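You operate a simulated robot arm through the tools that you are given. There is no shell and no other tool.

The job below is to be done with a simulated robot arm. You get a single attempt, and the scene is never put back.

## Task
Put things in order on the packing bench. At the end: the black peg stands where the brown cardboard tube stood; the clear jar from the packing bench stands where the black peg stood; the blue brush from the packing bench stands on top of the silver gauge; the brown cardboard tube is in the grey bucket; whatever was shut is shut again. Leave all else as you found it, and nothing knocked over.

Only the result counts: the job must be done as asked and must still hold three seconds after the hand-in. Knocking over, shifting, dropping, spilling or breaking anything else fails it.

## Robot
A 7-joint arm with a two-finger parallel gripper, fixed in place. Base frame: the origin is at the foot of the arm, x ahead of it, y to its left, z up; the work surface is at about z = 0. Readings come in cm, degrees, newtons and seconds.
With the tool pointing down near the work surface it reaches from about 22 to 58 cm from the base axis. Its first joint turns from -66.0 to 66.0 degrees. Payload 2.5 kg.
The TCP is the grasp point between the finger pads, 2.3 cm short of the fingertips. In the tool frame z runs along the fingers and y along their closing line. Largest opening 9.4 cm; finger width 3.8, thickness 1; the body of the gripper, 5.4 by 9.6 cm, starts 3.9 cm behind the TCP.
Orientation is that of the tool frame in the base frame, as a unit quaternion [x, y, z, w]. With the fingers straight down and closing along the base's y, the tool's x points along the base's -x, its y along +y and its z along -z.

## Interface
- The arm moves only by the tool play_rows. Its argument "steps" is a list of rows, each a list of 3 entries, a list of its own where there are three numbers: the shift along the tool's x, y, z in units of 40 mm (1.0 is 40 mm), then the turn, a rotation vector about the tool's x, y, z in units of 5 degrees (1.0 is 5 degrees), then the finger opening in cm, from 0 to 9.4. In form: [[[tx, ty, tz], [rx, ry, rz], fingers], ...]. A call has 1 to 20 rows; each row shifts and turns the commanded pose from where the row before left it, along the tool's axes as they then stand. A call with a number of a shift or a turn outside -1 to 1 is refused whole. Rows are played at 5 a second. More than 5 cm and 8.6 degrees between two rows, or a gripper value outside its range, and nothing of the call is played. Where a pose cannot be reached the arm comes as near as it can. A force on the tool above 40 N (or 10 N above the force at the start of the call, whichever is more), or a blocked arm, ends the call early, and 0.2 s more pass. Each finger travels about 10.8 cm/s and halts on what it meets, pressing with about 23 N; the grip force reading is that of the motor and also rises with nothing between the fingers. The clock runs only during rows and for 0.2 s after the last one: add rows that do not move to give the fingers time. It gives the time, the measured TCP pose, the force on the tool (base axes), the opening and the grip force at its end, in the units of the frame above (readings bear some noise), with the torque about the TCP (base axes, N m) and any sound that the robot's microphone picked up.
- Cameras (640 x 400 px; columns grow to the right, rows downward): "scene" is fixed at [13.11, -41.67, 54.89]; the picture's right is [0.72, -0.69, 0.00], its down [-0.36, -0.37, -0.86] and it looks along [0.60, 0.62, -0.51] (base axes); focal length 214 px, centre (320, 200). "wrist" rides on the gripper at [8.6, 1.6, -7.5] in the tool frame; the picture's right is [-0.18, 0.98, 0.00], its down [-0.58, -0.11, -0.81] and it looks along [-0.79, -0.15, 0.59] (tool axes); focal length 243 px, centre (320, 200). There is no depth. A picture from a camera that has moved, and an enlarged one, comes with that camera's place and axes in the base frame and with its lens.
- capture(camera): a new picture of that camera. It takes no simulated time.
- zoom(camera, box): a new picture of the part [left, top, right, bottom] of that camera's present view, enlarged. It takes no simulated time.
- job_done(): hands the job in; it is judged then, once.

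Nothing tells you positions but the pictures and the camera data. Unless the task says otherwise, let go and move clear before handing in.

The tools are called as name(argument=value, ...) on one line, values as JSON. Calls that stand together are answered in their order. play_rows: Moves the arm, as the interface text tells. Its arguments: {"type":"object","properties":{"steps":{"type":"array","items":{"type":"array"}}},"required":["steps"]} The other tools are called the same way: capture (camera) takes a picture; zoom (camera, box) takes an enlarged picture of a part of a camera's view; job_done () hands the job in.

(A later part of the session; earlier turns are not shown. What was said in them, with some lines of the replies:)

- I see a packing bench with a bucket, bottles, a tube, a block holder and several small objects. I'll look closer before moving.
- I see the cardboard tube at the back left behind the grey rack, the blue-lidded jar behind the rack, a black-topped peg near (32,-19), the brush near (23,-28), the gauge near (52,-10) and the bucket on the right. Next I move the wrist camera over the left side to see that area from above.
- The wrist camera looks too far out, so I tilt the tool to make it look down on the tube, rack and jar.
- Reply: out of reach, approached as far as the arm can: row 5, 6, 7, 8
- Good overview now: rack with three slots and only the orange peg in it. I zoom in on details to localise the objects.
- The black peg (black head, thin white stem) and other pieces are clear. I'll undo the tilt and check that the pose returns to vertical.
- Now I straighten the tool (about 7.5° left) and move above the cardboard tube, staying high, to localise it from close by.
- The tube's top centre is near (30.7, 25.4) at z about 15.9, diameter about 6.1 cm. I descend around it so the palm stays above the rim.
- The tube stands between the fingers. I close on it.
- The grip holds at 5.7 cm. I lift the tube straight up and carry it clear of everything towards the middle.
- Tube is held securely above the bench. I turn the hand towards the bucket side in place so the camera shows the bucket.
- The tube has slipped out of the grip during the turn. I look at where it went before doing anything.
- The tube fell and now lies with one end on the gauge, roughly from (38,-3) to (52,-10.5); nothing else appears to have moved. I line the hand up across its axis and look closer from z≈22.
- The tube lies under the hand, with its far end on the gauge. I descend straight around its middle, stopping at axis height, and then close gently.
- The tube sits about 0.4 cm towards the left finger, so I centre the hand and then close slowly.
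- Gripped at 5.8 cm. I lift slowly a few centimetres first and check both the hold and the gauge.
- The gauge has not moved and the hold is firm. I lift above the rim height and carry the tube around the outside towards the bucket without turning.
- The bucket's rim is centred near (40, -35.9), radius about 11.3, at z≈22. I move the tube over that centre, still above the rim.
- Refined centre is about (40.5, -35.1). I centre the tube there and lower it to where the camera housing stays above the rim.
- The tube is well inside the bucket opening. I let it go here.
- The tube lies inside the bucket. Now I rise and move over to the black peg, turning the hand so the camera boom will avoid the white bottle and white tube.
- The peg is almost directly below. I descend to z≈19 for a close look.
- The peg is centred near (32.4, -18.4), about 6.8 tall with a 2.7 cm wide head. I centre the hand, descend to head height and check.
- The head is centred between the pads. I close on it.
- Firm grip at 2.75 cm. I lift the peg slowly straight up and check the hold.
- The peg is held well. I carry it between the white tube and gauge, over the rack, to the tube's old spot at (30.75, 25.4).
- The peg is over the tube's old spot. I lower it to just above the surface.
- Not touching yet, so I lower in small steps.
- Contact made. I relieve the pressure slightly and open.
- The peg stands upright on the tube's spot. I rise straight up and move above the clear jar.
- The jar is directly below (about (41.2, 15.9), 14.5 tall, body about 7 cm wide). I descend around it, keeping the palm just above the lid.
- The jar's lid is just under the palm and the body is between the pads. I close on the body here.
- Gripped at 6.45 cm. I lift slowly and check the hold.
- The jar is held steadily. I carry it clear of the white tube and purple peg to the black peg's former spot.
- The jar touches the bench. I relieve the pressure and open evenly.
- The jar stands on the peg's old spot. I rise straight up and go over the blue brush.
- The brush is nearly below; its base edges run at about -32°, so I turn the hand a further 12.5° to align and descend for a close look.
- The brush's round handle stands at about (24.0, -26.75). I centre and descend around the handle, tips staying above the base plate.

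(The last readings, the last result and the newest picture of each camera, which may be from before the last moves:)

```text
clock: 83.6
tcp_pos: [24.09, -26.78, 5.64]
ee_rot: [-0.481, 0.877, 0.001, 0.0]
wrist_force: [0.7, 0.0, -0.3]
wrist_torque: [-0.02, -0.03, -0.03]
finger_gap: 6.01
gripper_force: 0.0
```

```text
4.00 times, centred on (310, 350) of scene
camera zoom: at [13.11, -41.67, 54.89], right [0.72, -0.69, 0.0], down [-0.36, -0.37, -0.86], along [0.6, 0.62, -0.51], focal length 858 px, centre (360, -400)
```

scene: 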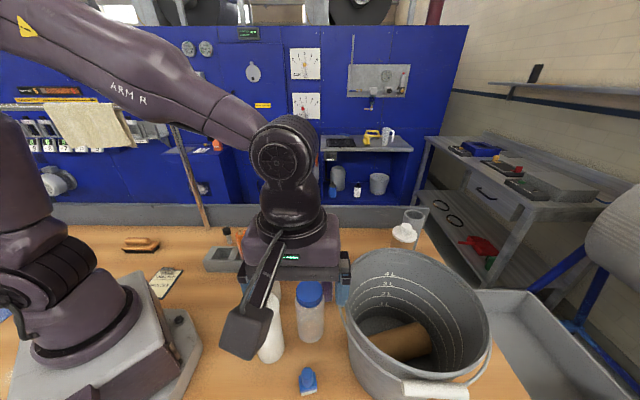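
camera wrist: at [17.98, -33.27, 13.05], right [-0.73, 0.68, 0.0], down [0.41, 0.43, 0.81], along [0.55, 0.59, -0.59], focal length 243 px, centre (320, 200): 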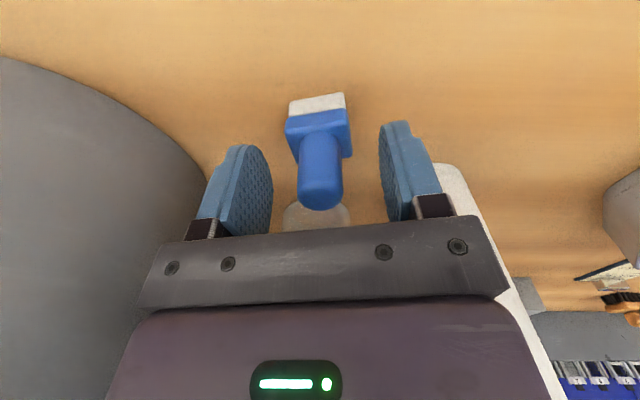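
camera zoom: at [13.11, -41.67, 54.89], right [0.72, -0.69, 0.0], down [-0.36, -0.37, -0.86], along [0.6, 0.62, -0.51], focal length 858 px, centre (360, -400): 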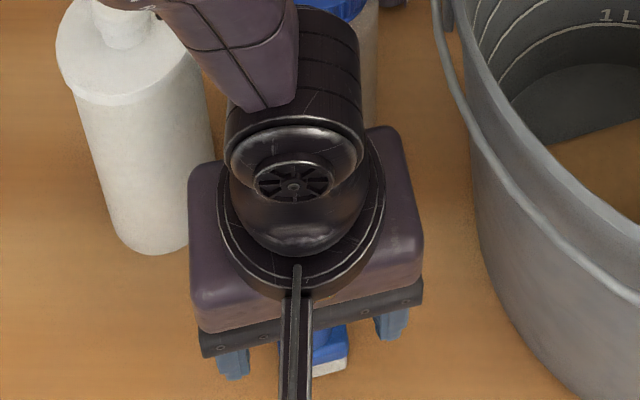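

play_rows(steps=[[[0, 0, 0.07], [0, 0, 0], 5.0], [[0, 0, 0], [0, 0, 0], 4.0], [[0, 0, 0], [0, 0, 0], 3.0], [[0, 0, 0], [0, 0, 0], 2.3], [[0, 0, 0], [0, 0, 0], 1.7], [[0, 0, 0], [0, 0, 0], 1.2], [[0, 0, 0], [0, 0, 0], 1.2], [[0, 0, 0], [0, 0, 0], 1.2]])

capture(camera="wrist")

```text
clock: 85.4
tcp_pos: [24.12, -26.85, 5.47]
ee_rot: [-0.481, 0.877, 0.001, 0.0]
wrist_force: [-0.4, -1.2, 0.1]
wrist_torque: [-0.03, 0.01, 0.01]
finger_gap: 2.07
gripper_force: 22.1
```

```text
taken
camera wrist: at [18.08, -33.3, 12.89], right [-0.73, 0.68, 0.0], down [0.41, 0.43, 0.81], along [0.55, 0.59, -0.59], focal length 243 px, centre (320, 200)
```

wrist: 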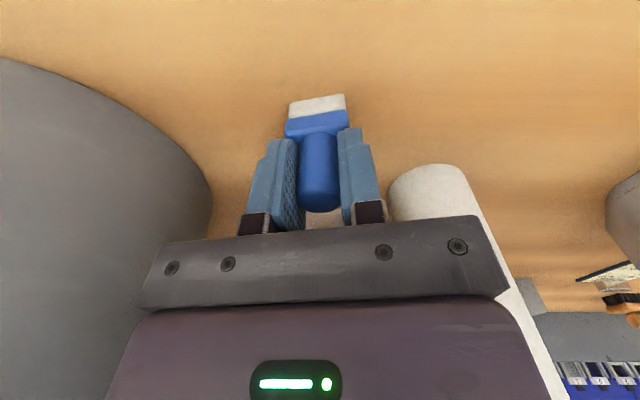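

Brush gripped (2.07 cm handle). I lift straight up well clear and check.

play_rows(steps=[[[0, 0, -0.15], [0, 0, 0], 1.2], [[0, 0, -0.4], [0, 0, 0], 1.2], [[0, 0, -0.6], [0, 0, 0], 1.2], [[0, 0, -0.7], [0, 0, 0], 1.2], [[0, 0, -0.7], [0, 0, 0], 1.2], [[0, 0, -0.7], [0, 0, 0], 1.2], [[0, 0, -0.7], [0, 0, 0], 1.2], [[0, 0, -0.7], [0, 0, 0], 1.2], [[0, 0, -0.7], [0, 0, 0], 1.2], [[0, 0, -0.6], [0, 0, 0], 1.2], [[0, 0, -0.3], [0, 0, 0], 1.2], [[0, 0, 0], [0, 0, 0], 1.2]])

capture(camera="wrist")

capture(camera="scene")

```text
clock: 88.0
tcp_pos: [24.44, -26.84, 30.44]
ee_rot: [-0.481, 0.877, -0.001, -0.001]
wrist_force: [-0.4, -0.2, -0.5]
wrist_torque: [-0.02, -0.01, 0.0]
finger_gap: 2.05
gripper_force: 22.8
```

```text
taken
camera wrist: at [18.39, -33.2, 37.94], right [-0.73, 0.68, 0.0], down [0.4, 0.43, 0.81], along [0.55, 0.59, -0.59], focal length 243 px, centre (320, 200)
```

wrist: 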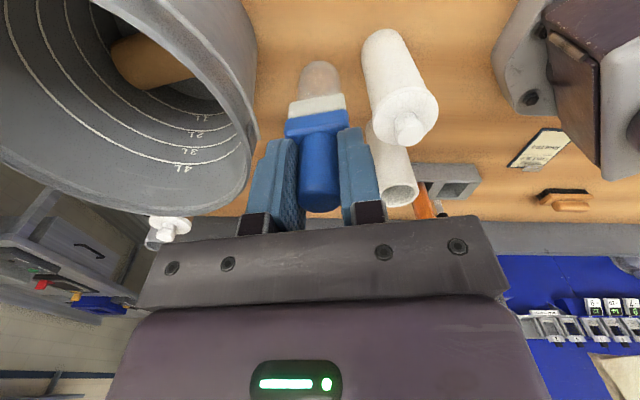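

```text
taken
```

scene: 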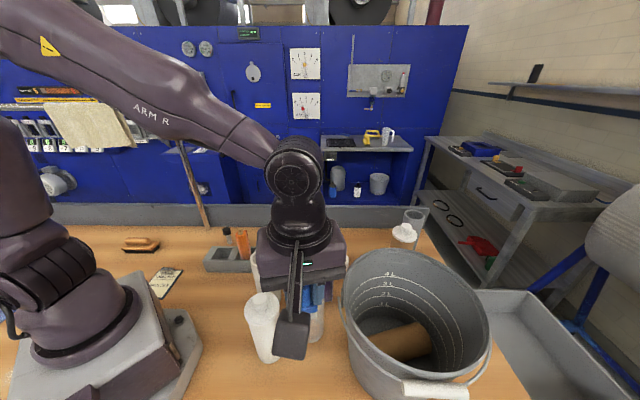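

The brush is held. I carry it between the jar and the bucket, then over to the gauge at (52.3, -9.7).

play_rows(steps=[[[-0.4, -0.32, 0], [0, 0, 0], 1.2], [[-0.5, -0.4, 0], [0, 0, 0], 1.2], [[-0.5, -0.4, 0], [0, 0, 0], 1.2], [[-0.5, -0.4, 0], [0, 0, 0], 1.2], [[-0.466, -0.38, 0], [0, 0, 0], 1.2], [[-0.508, -0.461, 0], [0, 0, 0], 1.2], [[-0.508, -0.461, 0], [0, 0, 0], 1.2], [[-0.508, -0.461, 0], [0, 0, 0], 1.2], [[-0.508, -0.461, 0], [0, 0, 0], 1.2], [[-0.6, 0.032, 0], [0, 0, 0], 1.2], [[-0.6, 0.032, 0], [0, 0, 0], 1.2], [[-0.6, 0.032, 0], [0, 0, 0], 1.2], [[-0.6, 0.032, 0], [0, 0, 0], 1.2], [[-0.55, 0.032, 0], [0, 0, 0], 1.2], [[0, 0, 0], [0, 0, 0], 1.2], [[0, 0, 0], [0, 0, 0], 1.2]])

capture(camera="wrist")

capture(camera="scene")

```text
clock: 91.4
tcp_pos: [51.76, -9.86, 30.18]
ee_rot: [-0.481, 0.877, 0.0, 0.001]
wrist_force: [0.5, 0.1, -0.8]
wrist_torque: [-0.01, 0.05, -0.02]
finger_gap: 2.08
gripper_force: 23.3
```

```text
taken
camera wrist: at [45.8, -16.3, 37.66], right [-0.73, 0.68, 0.0], down [0.41, 0.43, 0.81], along [0.55, 0.59, -0.59], focal length 243 px, centre (320, 200)
```

wrist: 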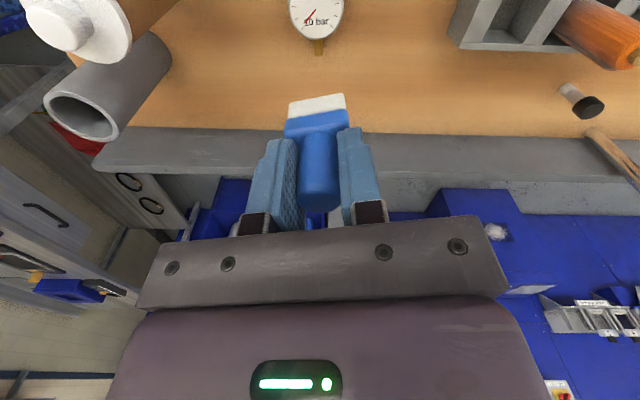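

```text
taken
```

scene: 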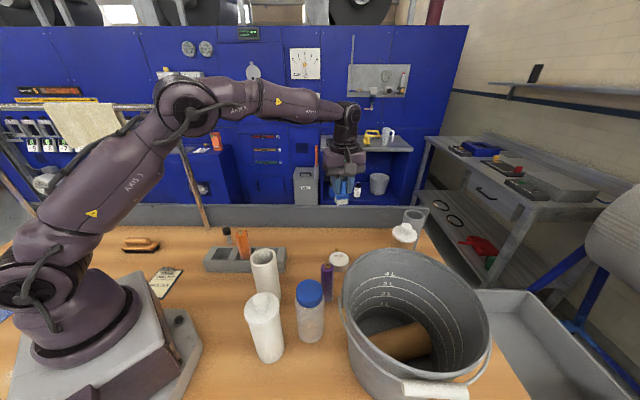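

zoom(camera="wrist", box=[270, 0, 360, 60])

zoom(camera="scene", box=[310, 240, 370, 310])

```text
6.67 times, centred on (315, 30) of wrist
camera zoom: at [45.8, -16.3, 37.66], right [-0.73, 0.68, 0.0], down [0.41, 0.43, 0.81], along [0.55, 0.59, -0.59], focal length 1618 px, centre (353, 1333)
```

zoom: 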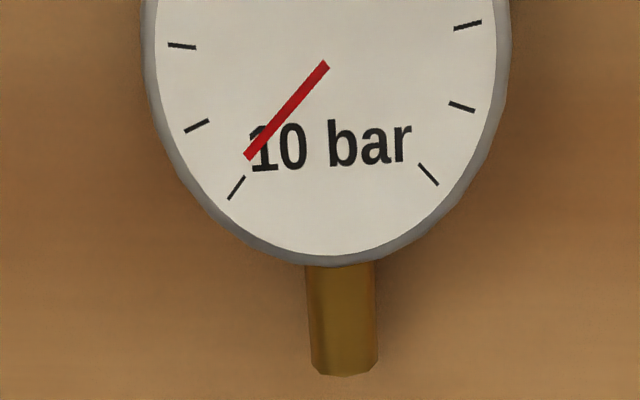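

```text
5.71 times, centred on (340, 275) of scene
camera zoom: at [13.11, -41.67, 54.89], right [0.72, -0.69, 0.0], down [-0.36, -0.37, -0.86], along [0.6, 0.62, -0.51], focal length 1226 px, centre (206, -229)
```

zoom: 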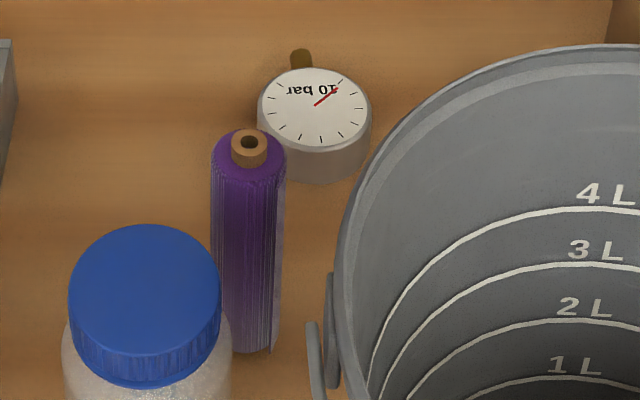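

The gauge dial (about 6.3 cm across, top at z≈2.4) is centred near (52.9, -9.2). I shift over it and descend to z≈15 to refine.

play_rows(steps=[[[-0.275, -0.148, 0], [0, 0, 0], 1.2], [[0, 0, 0.7], [0, 0, 0], 1.2], [[0, 0, 0.8], [0, 0, 0], 1.2], [[0, 0, 0.8], [0, 0, 0], 1.2], [[0, 0, 0.8], [0, 0, 0], 1.2], [[0, 0, 0.6], [0, 0, 0], 1.2], [[0, 0, 0], [0, 0, 0], 1.2], [[0, 0, 0], [0, 0, 0], 1.2]])

capture(camera="wrist")

zoom(camera="wrist", box=[250, 0, 400, 130])

zoom(camera="scene", box=[290, 210, 390, 310])

```text
clock: 93.2
tcp_pos: [53.12, -9.0, 15.44]
ee_rot: [-0.481, 0.877, 0.0, 0.0]
wrist_force: [0.6, -0.8, 0.0]
wrist_torque: [0.02, -0.01, 0.0]
finger_gap: 2.07
gripper_force: 22.9
```

```text
taken
camera wrist: at [46.96, -15.43, 22.89], right [-0.73, 0.68, 0.0], down [0.41, 0.43, 0.81], along [0.55, 0.59, -0.59], focal length 243 px, centre (320, 200)
```

wrist: 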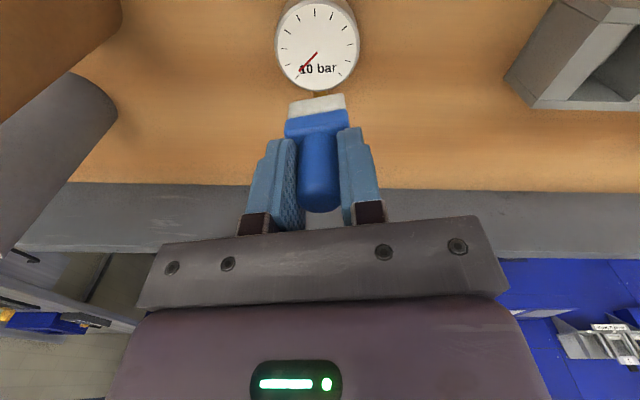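

```text
3.08 times, centred on (325, 65) of wrist
camera zoom: at [46.96, -15.43, 22.89], right [-0.73, 0.68, 0.0], down [0.41, 0.43, 0.81], along [0.55, 0.59, -0.59], focal length 746 px, centre (305, 615)
```

zoom: 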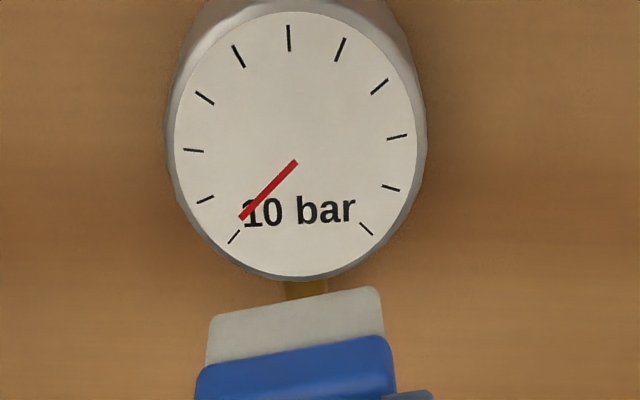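

```text
4.00 times, centred on (340, 260) of scene
camera zoom: at [13.11, -41.67, 54.89], right [0.72, -0.69, 0.0], down [-0.36, -0.37, -0.86], along [0.6, 0.62, -0.51], focal length 858 px, centre (240, -40)
```

zoom: 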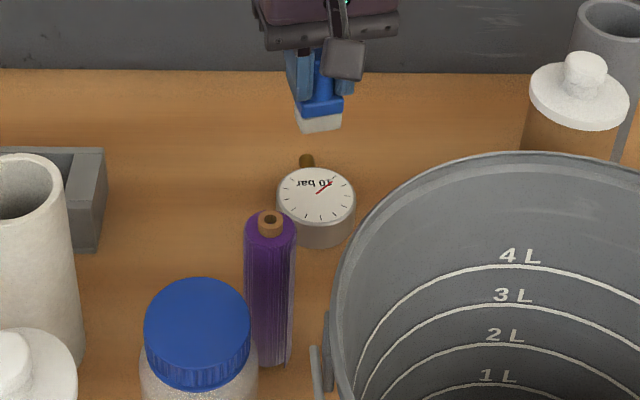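

The hand is within a few millimetres of the dial centre. I correct that and lower to just above the gauge.

play_rows(steps=[[[0.07, -0.042, 0], [0, 0, 0], 1.2], [[0, 0, 0.5], [0, 0, 0], 1.2], [[0, 0, 0.5], [0, 0, 0], 1.2], [[0, 0, 0.35], [0, 0, 0], 1.2], [[0, 0, 0.2], [0, 0, 0], 1.2], [[0, 0, 0], [0, 0, 0], 1.2], [[0, 0, 0], [0, 0, 0], 1.2]])

zoom(camera="wrist", box=[220, 20, 420, 220])

zoom(camera="scene", box=[290, 210, 390, 310])

```text
clock: 94.8
tcp_pos: [53.13, -9.58, 9.31]
ee_rot: [-0.481, 0.877, 0.0, -0.001]
wrist_force: [0.3, 0.3, -1.3]
wrist_torque: [-0.01, -0.01, -0.02]
finger_gap: 2.09
gripper_force: 23.0
```

```text
2.00 times, centred on (320, 120) of wrist
camera zoom: at [47.16, -15.91, 16.84], right [-0.73, 0.68, 0.0], down [0.41, 0.43, 0.81], along [0.55, 0.59, -0.59], focal length 485 px, centre (320, 360)
```

zoom: 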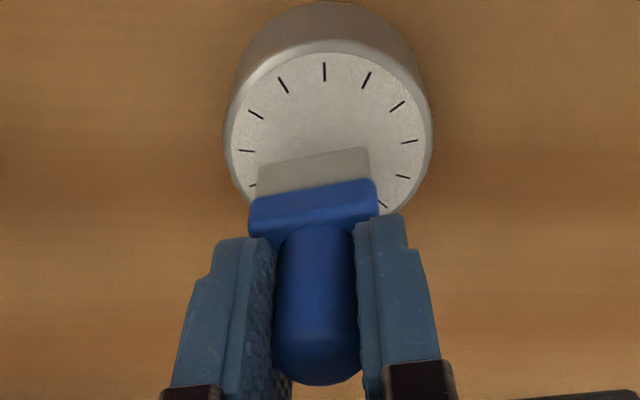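

```text
4.00 times, centred on (340, 260) of scene
camera zoom: at [13.11, -41.67, 54.89], right [0.72, -0.69, 0.0], down [-0.36, -0.37, -0.86], along [0.6, 0.62, -0.51], focal length 858 px, centre (240, -40)
```

zoom: 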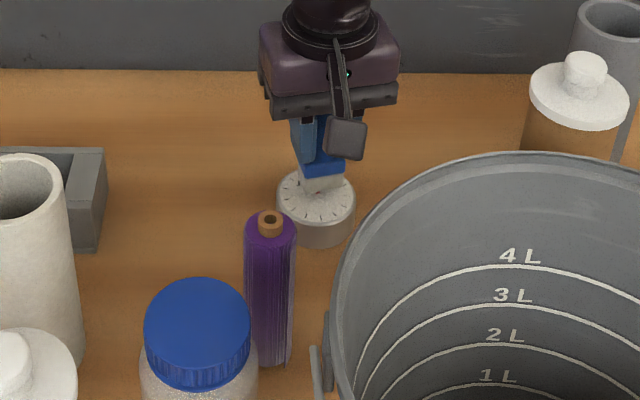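

play_rows(steps=[[[0.04, 0.06, 0.05], [0, 0, 0], 1.2], [[0, 0, 0.05], [0, 0, 0], 1.2], [[0, 0, 0.04], [0, 0, 0], 1.2], [[0, 0, 0], [0, 0, 0], 1.2], [[0, 0, 0], [0, 0, 0], 1.2]])

zoom(camera="wrist", box=[220, 20, 420, 220])

zoom(camera="scene", box=[310, 230, 370, 280])

```text
clock: 96.0
tcp_pos: [52.91, -9.39, 8.77]
ee_rot: [-0.481, 0.877, -0.001, 0.0]
wrist_force: [0.3, -0.7, -1.3]
wrist_torque: [-0.04, -0.01, 0.0]
finger_gap: 2.07
gripper_force: 22.9
```

```text
2.00 times, centred on (320, 120) of wrist
camera zoom: at [46.82, -15.88, 16.24], right [-0.73, 0.68, 0.0], down [0.41, 0.43, 0.81], along [0.55, 0.59, -0.59], focal length 485 px, centre (320, 360)
```

zoom: 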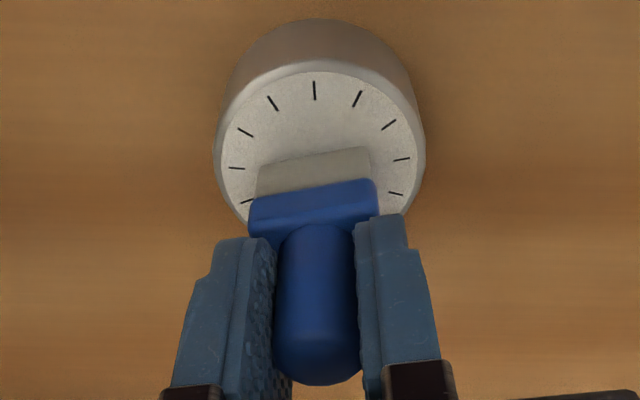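

```text
8.00 times, centred on (340, 255) of scene
camera zoom: at [13.11, -41.67, 54.89], right [0.72, -0.69, 0.0], down [-0.36, -0.37, -0.86], along [0.6, 0.62, -0.51], focal length 1716 px, centre (160, -240)
```

zoom: 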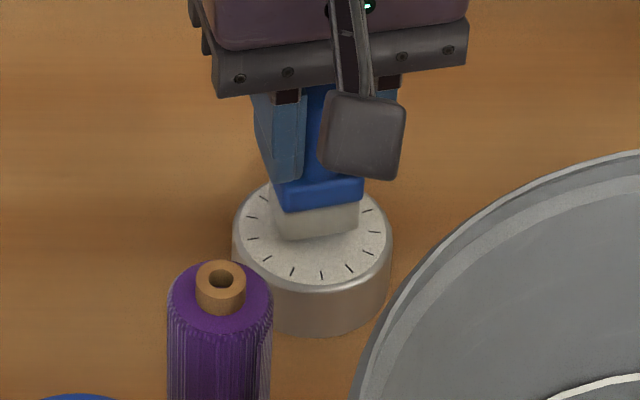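

The brush is centred on the dial, a few millimetres above it. I lower in small steps until contact.

play_rows(steps=[[[0, 0, 0.04], [0, 0, 0], 1.2], [[0, 0, 0.03], [0, 0, 0], 1.2], [[0, 0, 0], [0, 0, 0], 1.2], [[0, 0, 0], [0, 0, 0], 1.2]])

```text
clock: 97.0
tcp_pos: [52.91, -9.56, 8.5]
ee_rot: [-0.482, 0.876, 0.0, 0.001]
wrist_force: [-0.3, 0.2, -0.7]
wrist_torque: [0.03, 0.02, 0.02]
finger_gap: 2.06
gripper_force: 22.7
```

play_rows(steps=[[[0, 0, 0.03], [0, 0, 0], 1.2], [[0, 0, 0.02], [0, 0, 0], 1.2], [[0, 0, 0], [0, 0, 0], 1.2], [[0, 0, 0], [0, 0, 0], 1.2]])

```text
clock: 98.0
tcp_pos: [52.86, -9.56, 8.2]
ee_rot: [-0.481, 0.877, 0.001, 0.001]
wrist_force: [0.4, 0.3, -0.5]
wrist_torque: [-0.02, 0.02, -0.06]
finger_gap: 2.06
gripper_force: 23.0
```

play_rows(steps=[[[0, 0, 0.025], [0, 0, 0], 1.2], [[0, 0, 0.02], [0, 0, 0], 1.2], [[0, 0, 0], [0, 0, 0], 1.2], [[0, 0, 0], [0, 0, 0], 1.2]])

zoom(camera="scene", box=[310, 230, 370, 280])

```text
clock: 99.0
tcp_pos: [52.78, -9.29, 8.06]
ee_rot: [-0.481, 0.877, 0.0, -0.001]
wrist_force: [-0.2, 0.0, -1.3]
wrist_torque: [0.0, 0.02, -0.01]
finger_gap: 2.06
gripper_force: 22.8
```

```text
8.00 times, centred on (340, 255) of scene
camera zoom: at [13.11, -41.67, 54.89], right [0.72, -0.69, 0.0], down [-0.36, -0.37, -0.86], along [0.6, 0.62, -0.51], focal length 1716 px, centre (160, -240)
```

zoom: 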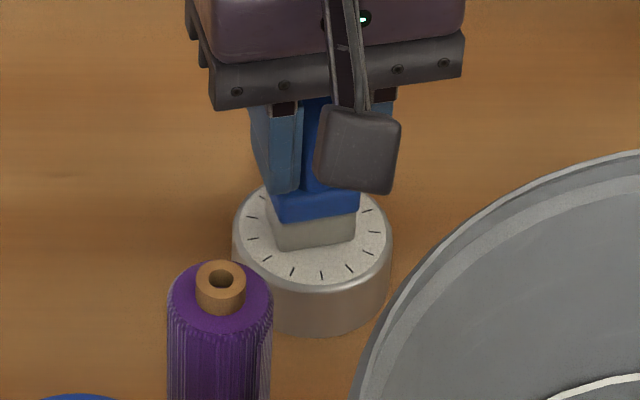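

play_rows(steps=[[[0, 0, 0.02], [0, 0, 0], 1.2], [[0, 0, 0.02], [0, 0, 0], 1.2], [[0, 0, 0], [0, 0, 0], 1.2], [[0, 0, 0], [0, 0, 0], 1.2]])

```text
clock: 100.0
tcp_pos: [52.82, -9.44, 8.19]
ee_rot: [-0.481, 0.877, -0.001, 0.001]
wrist_force: [-4.3, 3.3, 18.4]
wrist_torque: [0.1, 0.15, 0.01]
finger_gap: 2.07
gripper_force: 22.4
```

Contact with the gauge. I relieve the pressure and open evenly.

play_rows(steps=[[[0, 0, -0.022], [0, 0, 0], 1.2], [[0, 0, 0], [0, 0, 0], 1.2], [[0, 0, 0], [0, 0, 0], 2.2], [[0, 0, 0], [0, 0, 0], 2.8], [[0, 0, 0], [0, 0, 0], 3.6], [[0, 0, 0], [0, 0, 0], 4.6], [[0, 0, 0], [0, 0, 0], 4.6]])

capture(camera="wrist")

zoom(camera="scene", box=[310, 230, 370, 280])

```text
clock: 101.6
tcp_pos: [52.69, -9.36, 7.98]
ee_rot: [-0.482, 0.876, 0.001, -0.001]
wrist_force: [0.5, 0.3, 0.3]
wrist_torque: [0.01, -0.02, 0.01]
finger_gap: 4.59
gripper_force: 0.1
```

```text
taken
camera wrist: at [46.74, -15.8, 15.47], right [-0.73, 0.68, 0.0], down [0.41, 0.43, 0.81], along [0.55, 0.59, -0.59], focal length 243 px, centre (320, 200)
```

wrist: 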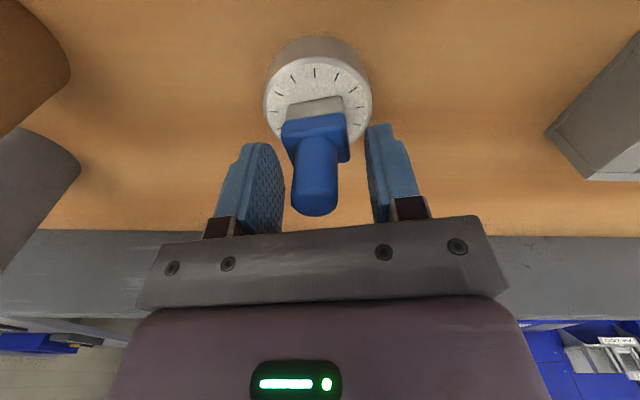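

```text
8.00 times, centred on (340, 255) of scene
camera zoom: at [13.11, -41.67, 54.89], right [0.72, -0.69, 0.0], down [-0.36, -0.37, -0.86], along [0.6, 0.62, -0.51], focal length 1716 px, centre (160, -240)
```

zoom: 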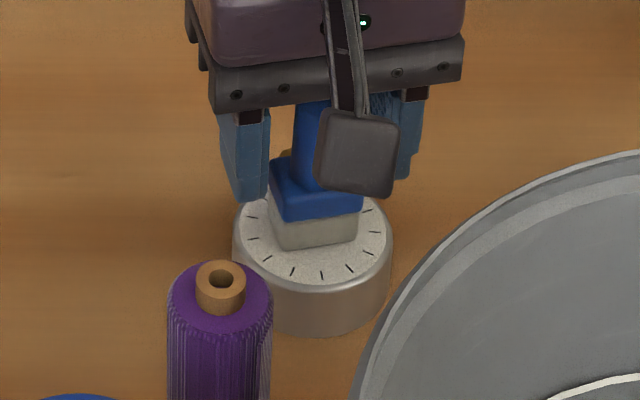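

The brush stands free on the gauge. I withdraw straight up, slowly at first.

play_rows(steps=[[[0, 0, -0.2], [0, 0, 0], 4.8], [[0, 0, -0.4], [0, 0, 0], 4.8], [[0, 0, -0.6], [0, 0, 0], 4.8], [[0, 0, -0.7], [0, 0, 0], 4.8], [[0, 0, -0.8], [0, 0, 0], 4.8], [[0, 0, -0.8], [0, 0, 0], 4.8], [[0, 0, -0.8], [0, 0, 0], 4.8], [[0, 0, -0.8], [0, 0, 0], 4.8], [[0, 0, -0.6], [0, 0, 0], 4.8], [[0.6, 0.2, -0.2], [0, 0, 0], 4.8], [[0.7, 0.3, -0.2], [0, 0, 0], 4.8], [[0.7, 0.4, -0.2], [0, 0, 0], 4.8], [[0.5, 0.5, -0.2], [0, 0, 0], 4.8], [[0, 0, 0], [0, 0, 0], 4.8]])

capture(camera="wrist")

capture(camera="scene")

zoom(camera="scene", box=[190, 190, 380, 390])

```text
clock: 104.6
tcp_pos: [42.82, -14.91, 33.84]
ee_rot: [-0.481, 0.877, -0.001, 0.0]
wrist_force: [-0.7, 0.8, 0.5]
wrist_torque: [-0.01, -0.02, 0.02]
finger_gap: 4.78
gripper_force: 0.1
```

```text
taken
camera wrist: at [36.71, -21.38, 41.32], right [-0.73, 0.68, 0.0], down [0.41, 0.43, 0.81], along [0.55, 0.59, -0.59], focal length 243 px, centre (320, 200)
```

wrist: 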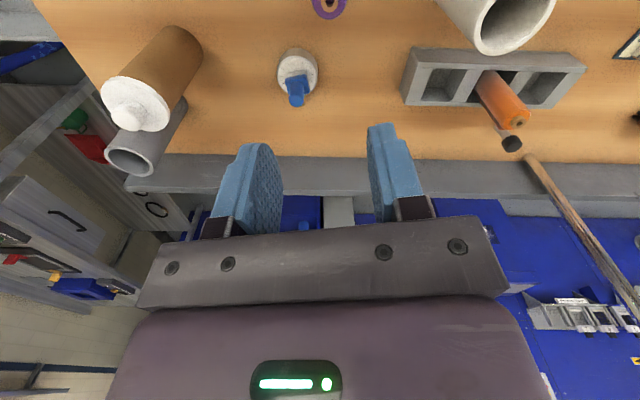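

```text
taken
```

scene: 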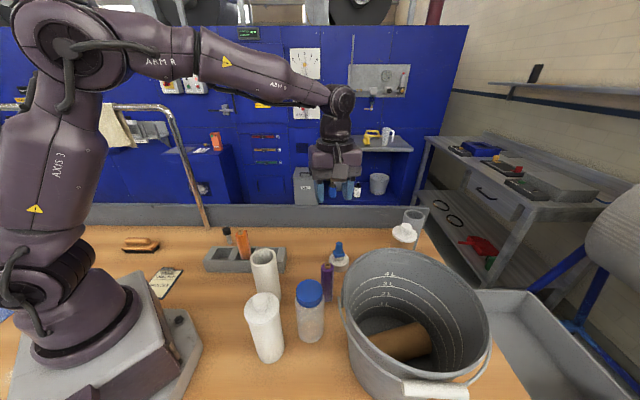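

```text
2.00 times, centred on (285, 290) of scene
camera zoom: at [13.11, -41.67, 54.89], right [0.72, -0.69, 0.0], down [-0.36, -0.37, -0.86], along [0.6, 0.62, -0.51], focal length 429 px, centre (390, 20)
```

zoom: 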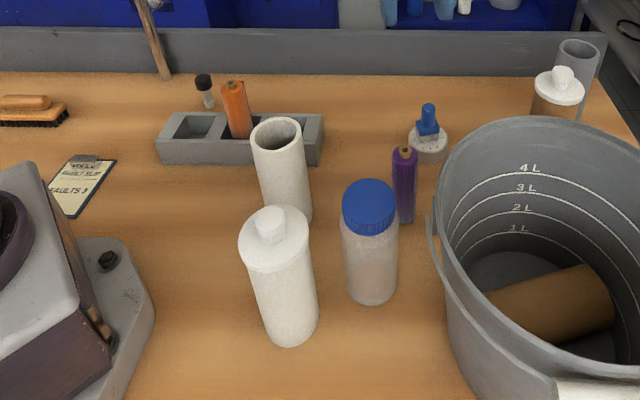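

Everything is in its place: the tube lies in the bucket and the black peg stands on the tube's old spot. The closed jar stands on the peg's old spot, and the brush stands on the gauge. The other items look unmoved in the final pictures, and the arm is clear. I hand the job in.

job_done()

```text
The job is handed in.
```

The bench is in the order you asked for and I've handed the job in, but I dropped the cardboard tube once along the way. In the final pictures everything else looks where it started, and nothing is knocked over.

- **Brown cardboard tube:** it lies on its side in the grey bucket. I lowered it partway in and released it about 12 cm above the floor, because going lower would have put the wrist camera against the rim.
- **Black peg:** it stands upright where the tube stood.
- **Clear jar:** it stands where the black peg stood, with its lid still on.
- **Blue brush:** it stands on top of the silver gauge, centred on the dial to within about 3 mm.

**The drop:** the tube slipped out of the gripper while I was turning the hand above the bench. It fell about 25 cm and came to rest with one end on the gauge. Afterwards I compared the gauge, purple peg and white tube with the starting pictures and saw no shift. Then I picked the tube up again without turning it.

I took the black-headed piece with the pale stem to be the black peg, since it was the only one on the bench that fit.
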